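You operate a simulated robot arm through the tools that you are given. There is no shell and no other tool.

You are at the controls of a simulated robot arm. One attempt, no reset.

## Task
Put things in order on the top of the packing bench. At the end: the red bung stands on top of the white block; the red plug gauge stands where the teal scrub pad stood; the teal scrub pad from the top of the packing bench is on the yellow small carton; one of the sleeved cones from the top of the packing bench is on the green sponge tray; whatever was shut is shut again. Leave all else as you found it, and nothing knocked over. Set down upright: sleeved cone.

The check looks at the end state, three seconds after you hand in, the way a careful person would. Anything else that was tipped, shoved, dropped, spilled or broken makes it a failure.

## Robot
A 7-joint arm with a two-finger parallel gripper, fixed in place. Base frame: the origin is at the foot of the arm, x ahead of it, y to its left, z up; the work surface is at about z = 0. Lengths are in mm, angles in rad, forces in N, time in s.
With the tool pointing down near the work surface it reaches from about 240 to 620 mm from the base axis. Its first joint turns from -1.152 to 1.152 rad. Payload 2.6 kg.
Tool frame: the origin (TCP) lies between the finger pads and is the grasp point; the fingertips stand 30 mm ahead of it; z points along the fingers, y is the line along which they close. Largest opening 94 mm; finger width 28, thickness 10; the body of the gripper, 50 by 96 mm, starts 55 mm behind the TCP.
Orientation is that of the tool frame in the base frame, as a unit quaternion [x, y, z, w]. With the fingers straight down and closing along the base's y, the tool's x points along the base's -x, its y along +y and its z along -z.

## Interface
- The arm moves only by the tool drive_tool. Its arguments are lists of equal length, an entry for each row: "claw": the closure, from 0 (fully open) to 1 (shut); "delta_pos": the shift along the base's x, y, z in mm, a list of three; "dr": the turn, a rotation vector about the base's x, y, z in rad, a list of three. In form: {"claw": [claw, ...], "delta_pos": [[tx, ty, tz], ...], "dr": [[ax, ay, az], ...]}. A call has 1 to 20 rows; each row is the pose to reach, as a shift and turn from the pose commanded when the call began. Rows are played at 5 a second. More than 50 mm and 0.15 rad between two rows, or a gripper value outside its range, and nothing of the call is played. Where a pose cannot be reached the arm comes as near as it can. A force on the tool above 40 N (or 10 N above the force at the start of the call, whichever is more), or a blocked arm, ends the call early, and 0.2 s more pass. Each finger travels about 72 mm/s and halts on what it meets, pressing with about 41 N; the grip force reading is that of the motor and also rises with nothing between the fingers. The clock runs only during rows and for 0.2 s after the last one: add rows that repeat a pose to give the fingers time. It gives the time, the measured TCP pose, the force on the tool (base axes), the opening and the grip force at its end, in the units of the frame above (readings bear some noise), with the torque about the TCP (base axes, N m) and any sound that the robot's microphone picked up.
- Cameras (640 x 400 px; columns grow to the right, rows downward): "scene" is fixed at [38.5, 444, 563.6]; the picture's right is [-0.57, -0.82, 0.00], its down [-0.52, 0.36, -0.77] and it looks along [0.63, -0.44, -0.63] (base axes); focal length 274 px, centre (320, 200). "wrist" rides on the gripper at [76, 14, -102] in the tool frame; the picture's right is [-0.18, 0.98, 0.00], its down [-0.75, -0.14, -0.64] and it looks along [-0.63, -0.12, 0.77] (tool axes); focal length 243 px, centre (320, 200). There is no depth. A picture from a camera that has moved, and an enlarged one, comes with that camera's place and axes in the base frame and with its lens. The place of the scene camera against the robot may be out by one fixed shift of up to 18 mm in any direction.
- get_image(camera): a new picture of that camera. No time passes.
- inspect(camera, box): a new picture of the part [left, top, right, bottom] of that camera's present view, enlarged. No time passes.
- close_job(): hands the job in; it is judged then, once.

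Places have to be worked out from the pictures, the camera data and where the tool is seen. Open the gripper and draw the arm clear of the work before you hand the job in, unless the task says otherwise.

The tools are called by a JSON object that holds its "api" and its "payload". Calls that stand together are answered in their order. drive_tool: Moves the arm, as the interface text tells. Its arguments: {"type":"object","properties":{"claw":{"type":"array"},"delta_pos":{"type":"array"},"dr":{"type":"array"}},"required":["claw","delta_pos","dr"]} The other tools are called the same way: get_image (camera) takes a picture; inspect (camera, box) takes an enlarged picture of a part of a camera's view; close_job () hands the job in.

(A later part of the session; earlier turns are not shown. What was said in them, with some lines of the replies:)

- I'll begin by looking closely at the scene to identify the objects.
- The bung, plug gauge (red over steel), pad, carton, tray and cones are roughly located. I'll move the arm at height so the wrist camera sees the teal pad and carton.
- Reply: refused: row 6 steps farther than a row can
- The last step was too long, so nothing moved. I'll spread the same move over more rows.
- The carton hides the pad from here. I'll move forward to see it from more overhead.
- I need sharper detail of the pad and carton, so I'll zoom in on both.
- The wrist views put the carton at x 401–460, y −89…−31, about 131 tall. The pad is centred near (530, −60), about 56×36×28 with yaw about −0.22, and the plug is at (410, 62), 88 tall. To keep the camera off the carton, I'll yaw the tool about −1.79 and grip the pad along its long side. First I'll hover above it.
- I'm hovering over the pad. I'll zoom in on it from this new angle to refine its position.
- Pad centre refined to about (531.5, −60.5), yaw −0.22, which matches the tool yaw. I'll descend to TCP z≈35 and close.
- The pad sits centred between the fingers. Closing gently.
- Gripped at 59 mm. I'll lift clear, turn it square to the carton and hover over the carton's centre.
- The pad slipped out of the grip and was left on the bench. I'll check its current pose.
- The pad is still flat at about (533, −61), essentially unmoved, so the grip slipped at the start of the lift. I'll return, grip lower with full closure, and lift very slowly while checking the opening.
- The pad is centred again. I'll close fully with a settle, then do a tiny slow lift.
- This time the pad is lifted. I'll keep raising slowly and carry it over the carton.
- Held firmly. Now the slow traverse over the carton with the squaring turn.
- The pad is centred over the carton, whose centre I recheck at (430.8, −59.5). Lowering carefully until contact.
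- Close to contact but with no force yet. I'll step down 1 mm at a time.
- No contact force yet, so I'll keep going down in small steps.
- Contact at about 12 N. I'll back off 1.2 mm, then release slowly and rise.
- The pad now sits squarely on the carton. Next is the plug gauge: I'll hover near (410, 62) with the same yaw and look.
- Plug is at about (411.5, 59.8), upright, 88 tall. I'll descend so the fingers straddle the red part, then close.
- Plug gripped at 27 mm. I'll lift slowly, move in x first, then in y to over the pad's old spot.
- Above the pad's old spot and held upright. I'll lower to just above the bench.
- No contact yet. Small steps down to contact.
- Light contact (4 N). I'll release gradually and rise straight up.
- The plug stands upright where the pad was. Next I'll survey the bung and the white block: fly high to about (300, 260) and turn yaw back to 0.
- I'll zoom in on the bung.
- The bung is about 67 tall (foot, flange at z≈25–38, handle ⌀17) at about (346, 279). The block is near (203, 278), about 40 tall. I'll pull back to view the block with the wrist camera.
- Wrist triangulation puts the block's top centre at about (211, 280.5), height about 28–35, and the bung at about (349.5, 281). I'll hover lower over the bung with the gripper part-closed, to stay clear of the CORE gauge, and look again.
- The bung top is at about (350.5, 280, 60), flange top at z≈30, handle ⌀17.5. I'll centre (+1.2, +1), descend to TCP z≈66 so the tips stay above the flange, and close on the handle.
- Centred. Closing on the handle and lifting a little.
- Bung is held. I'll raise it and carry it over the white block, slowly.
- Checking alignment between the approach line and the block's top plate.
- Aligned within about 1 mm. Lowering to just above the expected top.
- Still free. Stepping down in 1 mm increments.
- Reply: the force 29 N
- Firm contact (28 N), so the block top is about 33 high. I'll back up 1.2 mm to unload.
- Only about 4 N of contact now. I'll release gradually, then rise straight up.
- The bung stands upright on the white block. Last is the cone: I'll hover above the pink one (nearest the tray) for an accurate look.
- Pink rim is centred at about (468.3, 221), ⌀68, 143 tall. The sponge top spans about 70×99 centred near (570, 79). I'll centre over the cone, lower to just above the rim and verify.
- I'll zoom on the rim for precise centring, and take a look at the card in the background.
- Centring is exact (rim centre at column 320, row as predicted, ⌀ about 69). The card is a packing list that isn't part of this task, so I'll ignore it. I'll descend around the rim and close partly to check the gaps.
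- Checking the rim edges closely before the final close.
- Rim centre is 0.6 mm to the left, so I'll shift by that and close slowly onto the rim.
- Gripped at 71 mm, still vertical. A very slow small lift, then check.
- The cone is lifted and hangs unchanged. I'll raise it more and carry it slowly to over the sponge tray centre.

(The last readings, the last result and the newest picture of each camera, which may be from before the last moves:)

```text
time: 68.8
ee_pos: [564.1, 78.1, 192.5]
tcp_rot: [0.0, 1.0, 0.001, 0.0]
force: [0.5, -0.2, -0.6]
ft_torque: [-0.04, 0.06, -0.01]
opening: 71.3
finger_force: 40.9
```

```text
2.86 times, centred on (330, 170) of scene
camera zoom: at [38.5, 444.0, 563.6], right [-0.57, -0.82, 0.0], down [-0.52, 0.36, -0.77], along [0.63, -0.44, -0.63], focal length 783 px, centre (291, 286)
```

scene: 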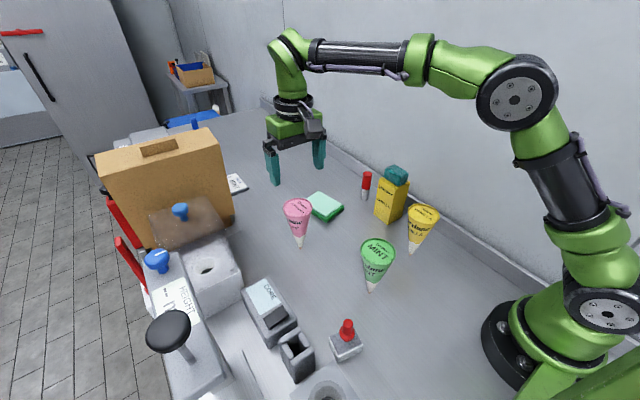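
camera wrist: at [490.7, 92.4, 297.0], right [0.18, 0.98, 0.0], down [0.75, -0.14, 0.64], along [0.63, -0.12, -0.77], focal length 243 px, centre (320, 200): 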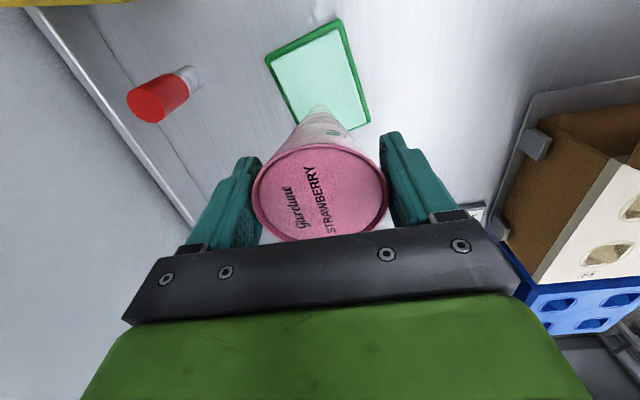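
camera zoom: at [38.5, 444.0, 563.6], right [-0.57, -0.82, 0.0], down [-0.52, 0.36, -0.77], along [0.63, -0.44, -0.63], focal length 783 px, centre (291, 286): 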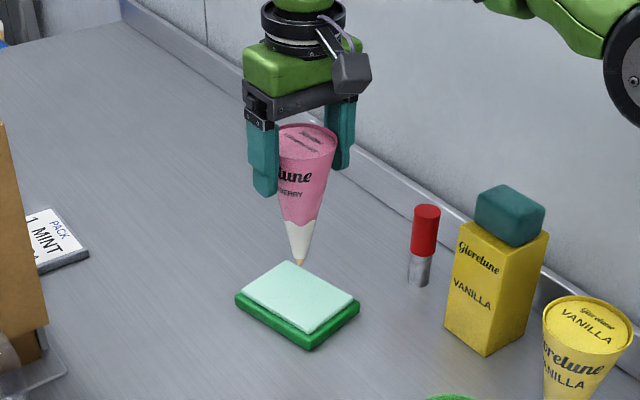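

The whole tray is visible now, so I'll zoom to compare its centre with the projected landing point (about pixel (320, 91)).

{"api": "inspect", "payload": {"camera": "wrist", "box": [250, 0, 390, 150]}}

{"api": "inspect", "payload": {"camera": "scene", "box": [330, 180, 400, 230]}}

```text
2.67 times, centred on (320, 75) of wrist
camera zoom: at [490.7, 92.4, 297.0], right [0.18, 0.98, 0.0], down [0.75, -0.14, 0.64], along [0.63, -0.12, -0.77], focal length 647 px, centre (320, 533)
```

zoom: 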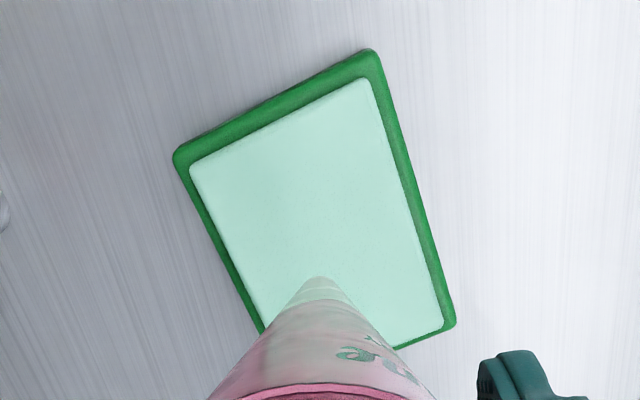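

```text
8.00 times, centred on (365, 205) of scene
camera zoom: at [38.5, 444.0, 563.6], right [-0.57, -0.82, 0.0], down [-0.52, 0.36, -0.77], along [0.63, -0.44, -0.63], focal length 2192 px, centre (-40, 160)
```

zoom: 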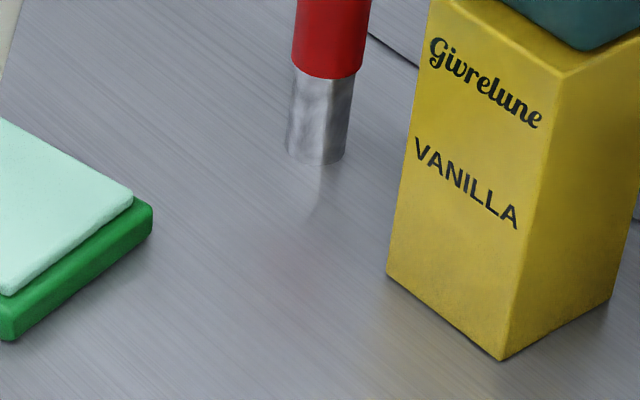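

The landing point is within a few mm of the sponge centre and the cone hangs vertical (tip where predicted). Lowering gently.

{"api": "drive_tool", "payload": {"claw": [0.5, 0.5, 0.5, 0.5, 0.5, 0.5, 0.5], "delta_pos": [[0, 0, -4], [0, 0, -11], [0, 0, -18], [0, 0, -24], [0, 0, -28], [0, 0, -30], [0, 0, -30]], "dr": [[0, 0, 0], [0, 0, 0], [0, 0, 0], [0, 0, 0], [0, 0, 0], [0, 0, 0], [0, 0, 0]]}}

{"api": "inspect", "payload": {"camera": "scene", "box": [280, 130, 380, 230]}}

{"api": "inspect", "payload": {"camera": "wrist", "box": [250, 0, 390, 150]}}

```text
time: 70.4
ee_pos: [566.3, 80.1, 162.6]
tcp_rot: [0.001, 1.0, -0.001, 0.0]
force: [-0.9, 0.7, -0.9]
ft_torque: [0.01, -0.01, -0.01]
opening: 70.9
finger_force: 41.2
```

```text
4.00 times, centred on (330, 180) of scene
camera zoom: at [38.5, 444.0, 563.6], right [-0.57, -0.82, 0.0], down [-0.52, 0.36, -0.77], along [0.63, -0.44, -0.63], focal length 1096 px, centre (280, 280)
```

zoom: 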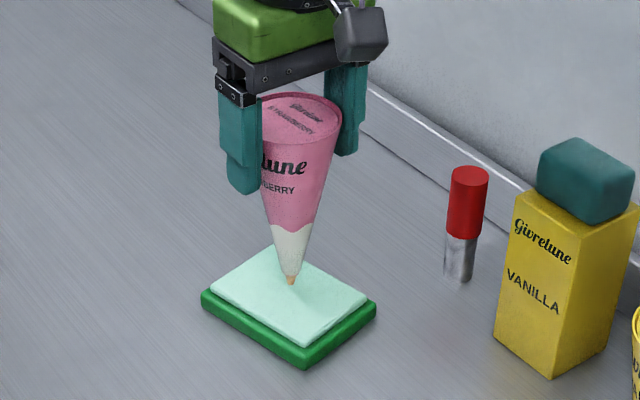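

```text
2.67 times, centred on (320, 75) of wrist
camera zoom: at [490.9, 92.9, 266.8], right [0.18, 0.98, 0.0], down [0.75, -0.14, 0.64], along [0.63, -0.12, -0.77], focal length 647 px, centre (320, 533)
```

zoom: 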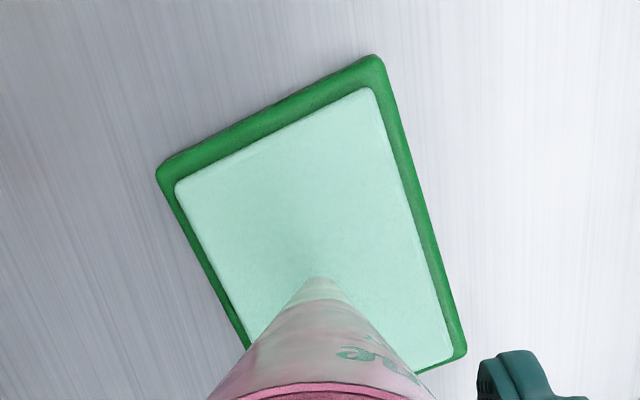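

Close. Continuing in 1 mm steps, watching the force.

{"api": "drive_tool", "payload": {"claw": [0.5, 0.5, 0.5, 0.5], "delta_pos": [[0, 0, -1], [0, 0, -2], [0, 0, -3], [0, 0, -4]], "dr": [[0, 0, 0], [0, 0, 0], [0, 0, 0], [0, 0, 0]]}}

{"api": "inspect", "payload": {"camera": "scene", "box": [325, 180, 375, 230]}}

{"api": "inspect", "payload": {"camera": "scene", "box": [320, 175, 370, 225]}}

```text
time: 71.4
ee_pos: [565.6, 77.8, 159.9]
tcp_rot: [0.0, 1.0, 0.0, 0.0]
force: [0.3, 0.5, -1.2]
ft_torque: [-0.04, 0.03, 0.03]
opening: 71.0
finger_force: 41.0
```

```text
8.00 times, centred on (350, 205) of scene
camera zoom: at [38.5, 444.0, 563.6], right [-0.57, -0.82, 0.0], down [-0.52, 0.36, -0.77], along [0.63, -0.44, -0.63], focal length 2192 px, centre (80, 160)
```

zoom: 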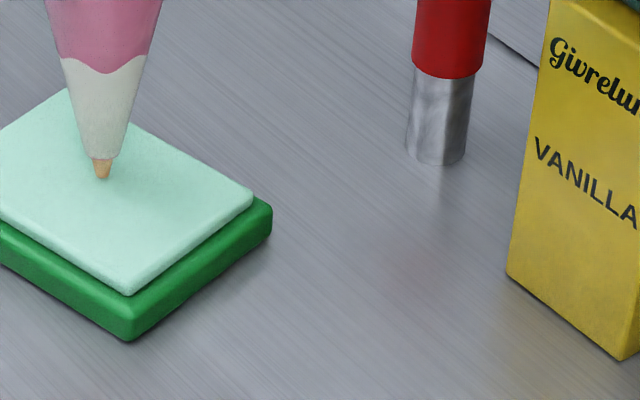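

```text
8.00 times, centred on (345, 200) of scene
camera zoom: at [38.5, 444.0, 563.6], right [-0.57, -0.82, 0.0], down [-0.52, 0.36, -0.77], along [0.63, -0.44, -0.63], focal length 2192 px, centre (120, 200)
```

zoom: 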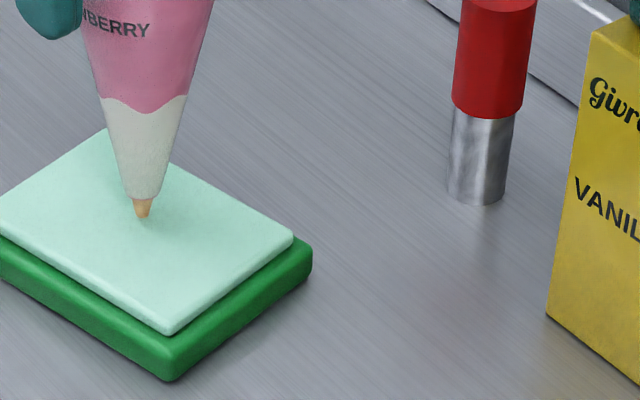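

Still free. A few more small steps.

{"api": "drive_tool", "payload": {"claw": [0.5, 0.5, 0.5], "delta_pos": [[0, 0, -1], [0, 0, -2], [0, 0, -2]], "dr": [[0, 0, 0], [0, 0, 0], [0, 0, 0]]}}

{"api": "inspect", "payload": {"camera": "scene", "box": [320, 175, 370, 225]}}

```text
time: 72.2
ee_pos: [566.6, 79.8, 157.2]
tcp_rot: [0.0, 1.0, 0.0, 0.0]
force: [-0.3, -0.2, -0.1]
ft_torque: [-0.01, 0.01, -0.01]
opening: 70.9
finger_force: 41.3
```

```text
8.00 times, centred on (345, 200) of scene
camera zoom: at [38.5, 444.0, 563.6], right [-0.57, -0.82, 0.0], down [-0.52, 0.36, -0.77], along [0.63, -0.44, -0.63], focal length 2192 px, centre (120, 200)
```

zoom: 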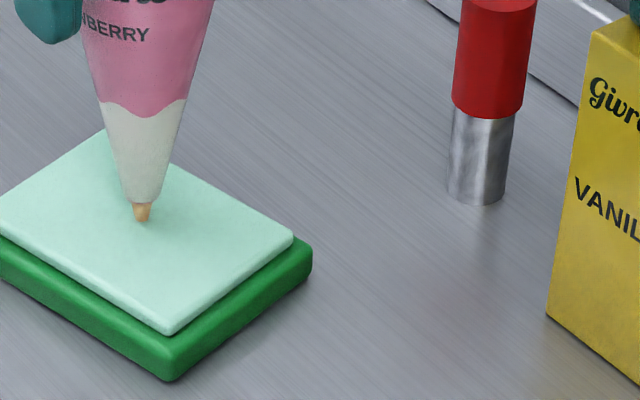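

No contact yet; continuing.

{"api": "drive_tool", "payload": {"claw": [0.5, 0.5, 0.5], "delta_pos": [[0, 0, -1], [0, 0, -2], [0, 0, -2]], "dr": [[0, 0, 0], [0, 0, 0], [0, 0, 0]]}}

```text
time: 73.0
ee_pos: [567.5, 79.1, 156.4]
tcp_rot: [0.0, 1.0, 0.0, 0.002]
force: [-2.9, -1.3, 11.7]
ft_torque: [-0.14, 0.32, -0.01]
opening: 70.9
finger_force: 40.9
```

Contact at about 12 N. I'll ease up slightly and check the cone's uprightness.

{"api": "drive_tool", "payload": {"claw": [0.5, 0.5], "delta_pos": [[0, 0, 0.5], [0, 0, 0.7]], "dr": [[0, 0, 0], [0, 0, 0]]}}

{"api": "inspect", "payload": {"camera": "wrist", "box": [230, 80, 410, 250]}}

{"api": "inspect", "payload": {"camera": "scene", "box": [300, 140, 380, 220]}}

```text
time: 73.6
ee_pos: [565.3, 78.7, 156.4]
tcp_rot: [0.0, 1.0, 0.0, 0.0]
force: [3.6, 0.5, 8.2]
ft_torque: [0.07, -0.44, 0.0]
opening: 71.0
finger_force: 40.9
```

```text
2.35 times, centred on (320, 165) of wrist
camera zoom: at [491.0, 92.8, 260.1], right [0.18, 0.98, 0.0], down [0.75, -0.14, 0.64], along [0.63, -0.12, -0.77], focal length 571 px, centre (320, 282)
```

zoom: 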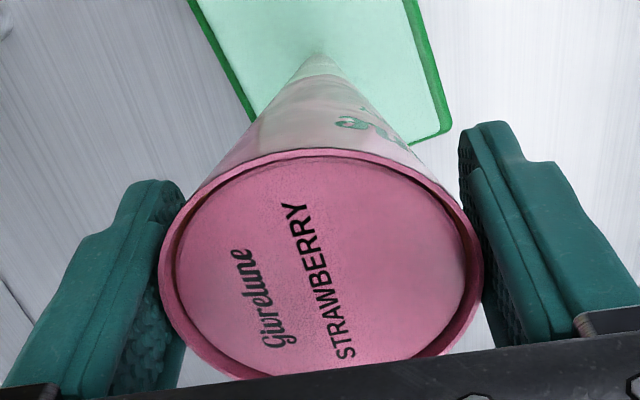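

```text
5.00 times, centred on (340, 180) of scene
camera zoom: at [38.5, 444.0, 563.6], right [-0.57, -0.82, 0.0], down [-0.52, 0.36, -0.77], along [0.63, -0.44, -0.63], focal length 1370 px, centre (220, 300)
```

zoom: 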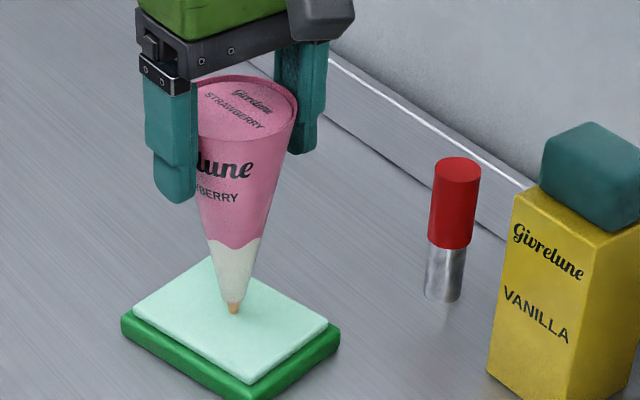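

The cone is still vertical in the fingers. Easing up a bit more to unload.

{"api": "drive_tool", "payload": {"claw": [0.5, 0.5, 0.5], "delta_pos": [[0, 0, 0.4], [0, 0, 0.4], [0, 0, 0.4]], "dr": [[0, 0, 0], [0, 0, 0], [0, 0, 0]]}}

```text
time: 74.4
ee_pos: [564.3, 79.5, 156.4]
tcp_rot: [0.001, 1.0, 0.0, 0.0]
force: [2.5, 0.5, 8.1]
ft_torque: [0.02, -0.39, 0.01]
opening: 71.0
finger_force: 40.8
```

Still about 8 N with a small lateral load; easing further.

{"api": "drive_tool", "payload": {"claw": [0.5, 0.5, 0.5], "delta_pos": [[0, 0, 0.5], [0, 0, 0.8], [0, 0, 0.8]], "dr": [[0, 0, 0], [0, 0, 0], [0, 0, 0]]}}

{"api": "inspect", "payload": {"camera": "scene", "box": [320, 175, 370, 225]}}

```text
time: 75.2
ee_pos: [565.3, 78.5, 157.0]
tcp_rot: [0.0, 1.0, 0.0, -0.002]
force: [0.3, 1.6, 1.5]
ft_torque: [0.05, -0.13, 0.01]
opening: 70.9
finger_force: 40.9
```

```text
8.00 times, centred on (345, 200) of scene
camera zoom: at [38.5, 444.0, 563.6], right [-0.57, -0.82, 0.0], down [-0.52, 0.36, -0.77], along [0.63, -0.44, -0.63], focal length 2192 px, centre (120, 200)
```

zoom: 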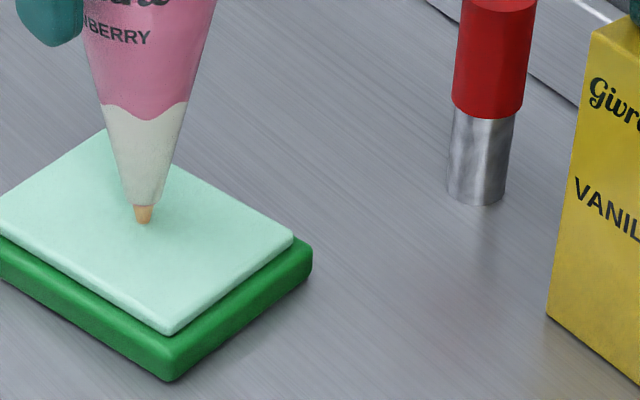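

Nearly unloaded (1.5 N). I'll crack the fingers open by just about 2 mm and watch whether the cone stands.

{"api": "drive_tool", "payload": {"claw": [0.245, 0.24, 0.235, 0.23, 0.225, 0.225, 0.225], "delta_pos": [[0, 0, 0], [0, 0, 0], [0, 0, 0], [0, 0, 0], [0, 0, 0], [0, 0, 0], [0, 0, 0]], "dr": [[0, 0, 0], [0, 0, 0], [0, 0, 0], [0, 0, 0], [0, 0, 0], [0, 0, 0], [0, 0, 0]]}}

{"api": "inspect", "payload": {"camera": "wrist", "box": [230, 80, 410, 250]}}

{"api": "inspect", "payload": {"camera": "scene", "box": [300, 140, 380, 220]}}

```text
time: 76.8
ee_pos: [565.7, 79.3, 158.4]
tcp_rot: [0.0, 1.0, 0.0, 0.0]
force: [0.1, 0.1, -0.4]
ft_torque: [0.01, 0.03, 0.0]
opening: 72.8
finger_force: 0.2
```

```text
2.35 times, centred on (320, 165) of wrist
camera zoom: at [490.9, 92.6, 260.9], right [0.18, 0.98, 0.0], down [0.75, -0.14, 0.64], along [0.63, -0.12, -0.77], focal length 571 px, centre (320, 282)
```

zoom: 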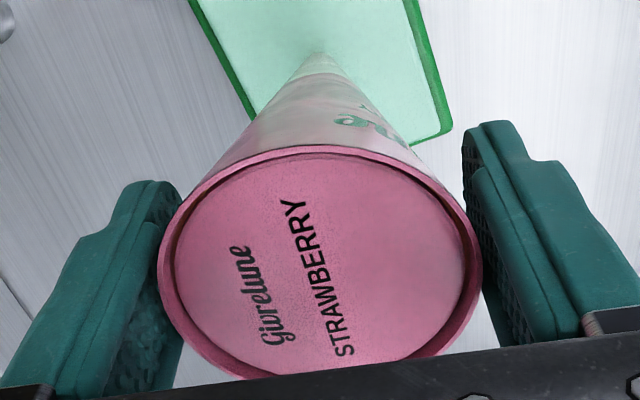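

```text
5.00 times, centred on (340, 180) of scene
camera zoom: at [38.5, 444.0, 563.6], right [-0.57, -0.82, 0.0], down [-0.52, 0.36, -0.77], along [0.63, -0.44, -0.63], focal length 1370 px, centre (220, 300)
```

zoom: 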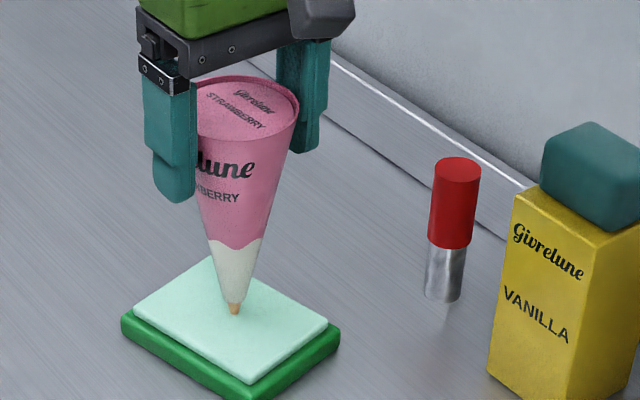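

The cone stands freely with the fingers only just off it. I'll wait a second and open a bit more to confirm it isn't leaning on a finger.

{"api": "drive_tool", "payload": {"claw": [0.22, 0.21, 0.2, 0.18, 0.18, 0.18, 0.18, 0.18], "delta_pos": [[0, 0, 0], [0, 0, 0], [0, 0, 0], [0, 0, 0], [0, 0, 0], [0, 0, 0], [0, 0, 0], [0, 0, 0]], "dr": [[0, 0, 0], [0, 0, 0], [0, 0, 0], [0, 0, 0], [0, 0, 0], [0, 0, 0], [0, 0, 0], [0, 0, 0]]}}

{"api": "inspect", "payload": {"camera": "wrist", "box": [230, 80, 410, 250]}}

{"api": "inspect", "payload": {"camera": "scene", "box": [300, 140, 380, 220]}}

```text
time: 78.6
ee_pos: [564.9, 78.8, 158.3]
tcp_rot: [0.0, 1.0, 0.0, 0.0]
force: [0.0, -1.1, 0.7]
ft_torque: [-0.01, -0.02, -0.01]
opening: 77.0
finger_force: 0.0
```

```text
2.35 times, centred on (320, 165) of wrist
camera zoom: at [490.9, 92.6, 260.9], right [0.18, 0.98, 0.0], down [0.75, -0.14, 0.64], along [0.63, -0.12, -0.77], focal length 571 px, centre (320, 282)
```

zoom: 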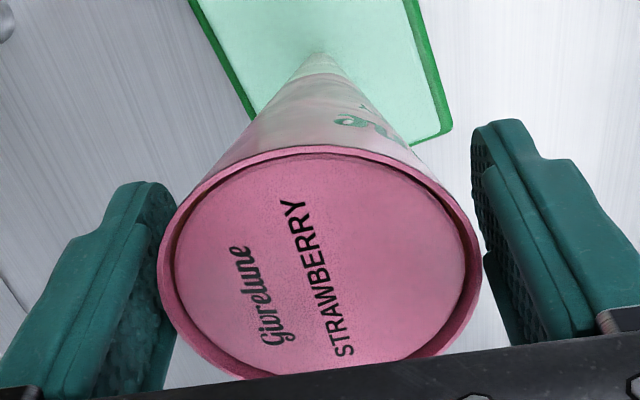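

```text
5.00 times, centred on (340, 180) of scene
camera zoom: at [38.5, 444.0, 563.6], right [-0.57, -0.82, 0.0], down [-0.52, 0.36, -0.77], along [0.63, -0.44, -0.63], focal length 1370 px, centre (220, 300)
```

zoom: 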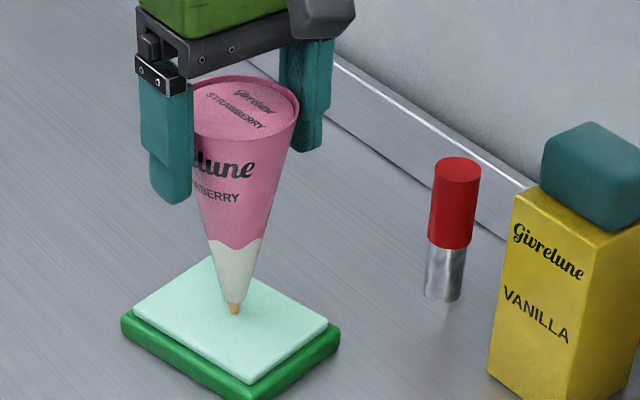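

The cone is standing on its own and hasn't changed between views. I'll open fully and rise straight up, then draw the arm back.

{"api": "drive_tool", "payload": {"claw": [0.1, 0, 0, 0, 0, 0, 0, 0, 0], "delta_pos": [[0, 0, 0], [0, 0, 0], [0, 0, 0], [0, 0, 8], [0, 0, 22], [0, 0, 40], [0, 0, 65], [0, 0, 95], [0, 0, 120]], "dr": [[0, 0, 0], [0, 0, 0], [0, 0, 0], [0, 0, 0], [0, 0, 0], [0, 0, 0], [0, 0, 0], [0, 0, 0], [0, 0, 0]]}}

{"api": "get_image", "payload": {"camera": "wrist"}}

{"api": "get_image", "payload": {"camera": "scene"}}

```text
time: 80.6
ee_pos: [565.4, 78.8, 265.2]
tcp_rot: [0.0, 1.0, 0.0, 0.001]
force: [0.4, -0.1, 0.3]
ft_torque: [0.01, -0.03, -0.02]
opening: 93.9
finger_force: 0.0
out of reach, approached as far as the arm can: row 9
```

```text
taken
camera wrist: at [490.3, 93.1, 367.7], right [0.18, 0.98, 0.0], down [0.75, -0.14, 0.64], along [0.63, -0.12, -0.77], focal length 243 px, centre (320, 200)
```

wrist: 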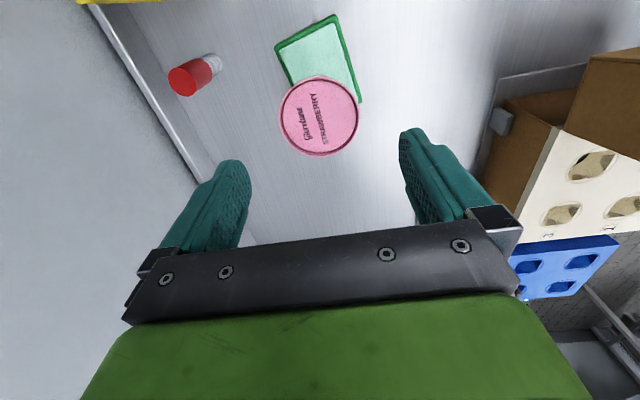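

```text
taken
```

scene: 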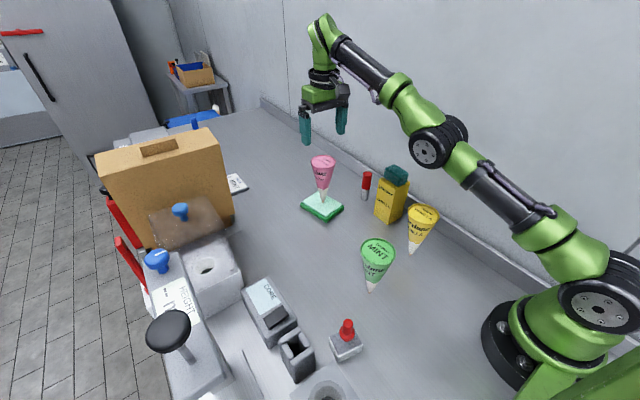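

All items are in place. Drawing the arm back high, to near its starting pose, clear of the work.

{"api": "drive_tool", "payload": {"claw": [0, 0, 0, 0, 0, 0, 0, 0, 0, 0], "delta_pos": [[-25, 5, 0], [-50, 15, 10], [-80, 25, 25], [-110, 40, 40], [-140, 55, 55], [-170, 70, 70], [-200, 80, 85], [-225, 88, 95], [-240, 90, 95], [-240, 90, 95]], "dr": [[0, 0, 0], [0, 0, 0], [0, 0, 0], [0, 0, 0], [0, 0, 0], [0, 0, 0], [0, 0, 0], [0, 0, 0], [0, 0, 0], [0, 0, 0]]}}

{"api": "get_image", "payload": {"camera": "wrist"}}

{"api": "get_image", "payload": {"camera": "scene"}}

{"api": "inspect", "payload": {"camera": "scene", "box": [290, 140, 450, 300]}}

```text
time: 82.8
ee_pos: [325.4, 171.3, 360.0]
tcp_rot: [0.0, 1.0, 0.001, 0.0]
force: [0.0, 0.6, -0.7]
ft_torque: [0.0, 0.0, 0.0]
opening: 93.6
finger_force: 0.0
out of reach, approached as far as the arm can: row 1, 2, 3
```

```text
taken
camera wrist: at [249.7, 184.2, 463.0], right [0.18, 0.98, 0.0], down [0.75, -0.14, 0.64], along [0.63, -0.12, -0.77], focal length 243 px, centre (320, 200)
```

wrist: 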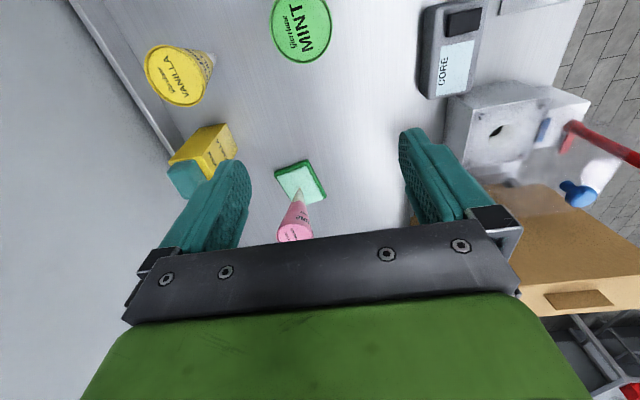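

```text
taken
```

scene: 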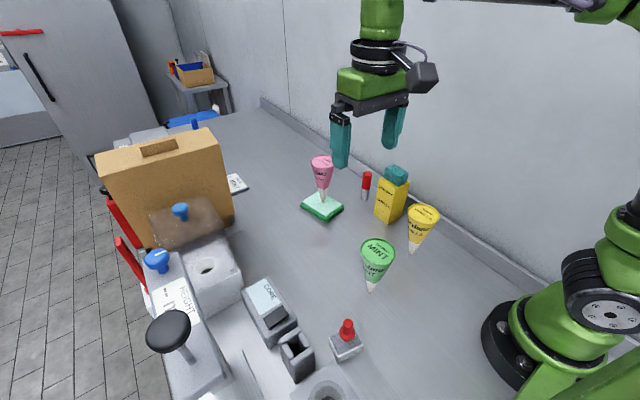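

```text
2.50 times, centred on (370, 220) of scene
camera zoom: at [38.5, 444.0, 563.6], right [-0.57, -0.82, 0.0], down [-0.52, 0.36, -0.77], along [0.63, -0.44, -0.63], focal length 685 px, centre (195, 150)
```

zoom: 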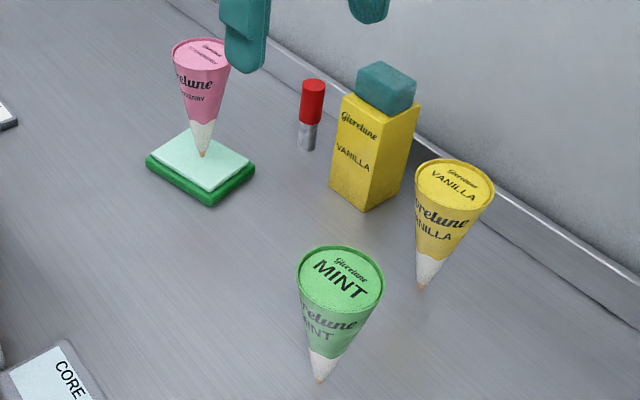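

The pictures show everything in order: bung upright on the white block, plug gauge on the pad's old spot, pad on the carton, and cone upright on the sponge tray. Nothing else has moved, nothing was opened, and the gripper is open and clear, so I'm handing in.

{"api": "close_job", "payload": {}}

```text
The job is handed in.
```

I finished all four moves and handed the job in. The last pictures show everything in place and nothing knocked over.

- **Red bung:** it stands upright on the white block.
- **Red plug gauge:** it stands upright where the teal scrub pad was, within a millimetre or two of the pad's measured centre.
- **Teal scrub pad:** it lies on top of the yellow carton, roughly centred. The first grip slipped, but the pad stayed flat in place and the second lift held.
- **Sleeved cone:** I used the pink strawberry one. It stands upright near the middle of the green sponge tray and stayed still after I let go.

I never opened anything, so nothing needed shutting. The mint and vanilla cones and the rest of the bench were not touched. A packing card on the bench lists "1. MINT"; I treated it as unrelated, since you asked for any one cone.

The gripper is open and the arm is back near its starting position, clear of the work.
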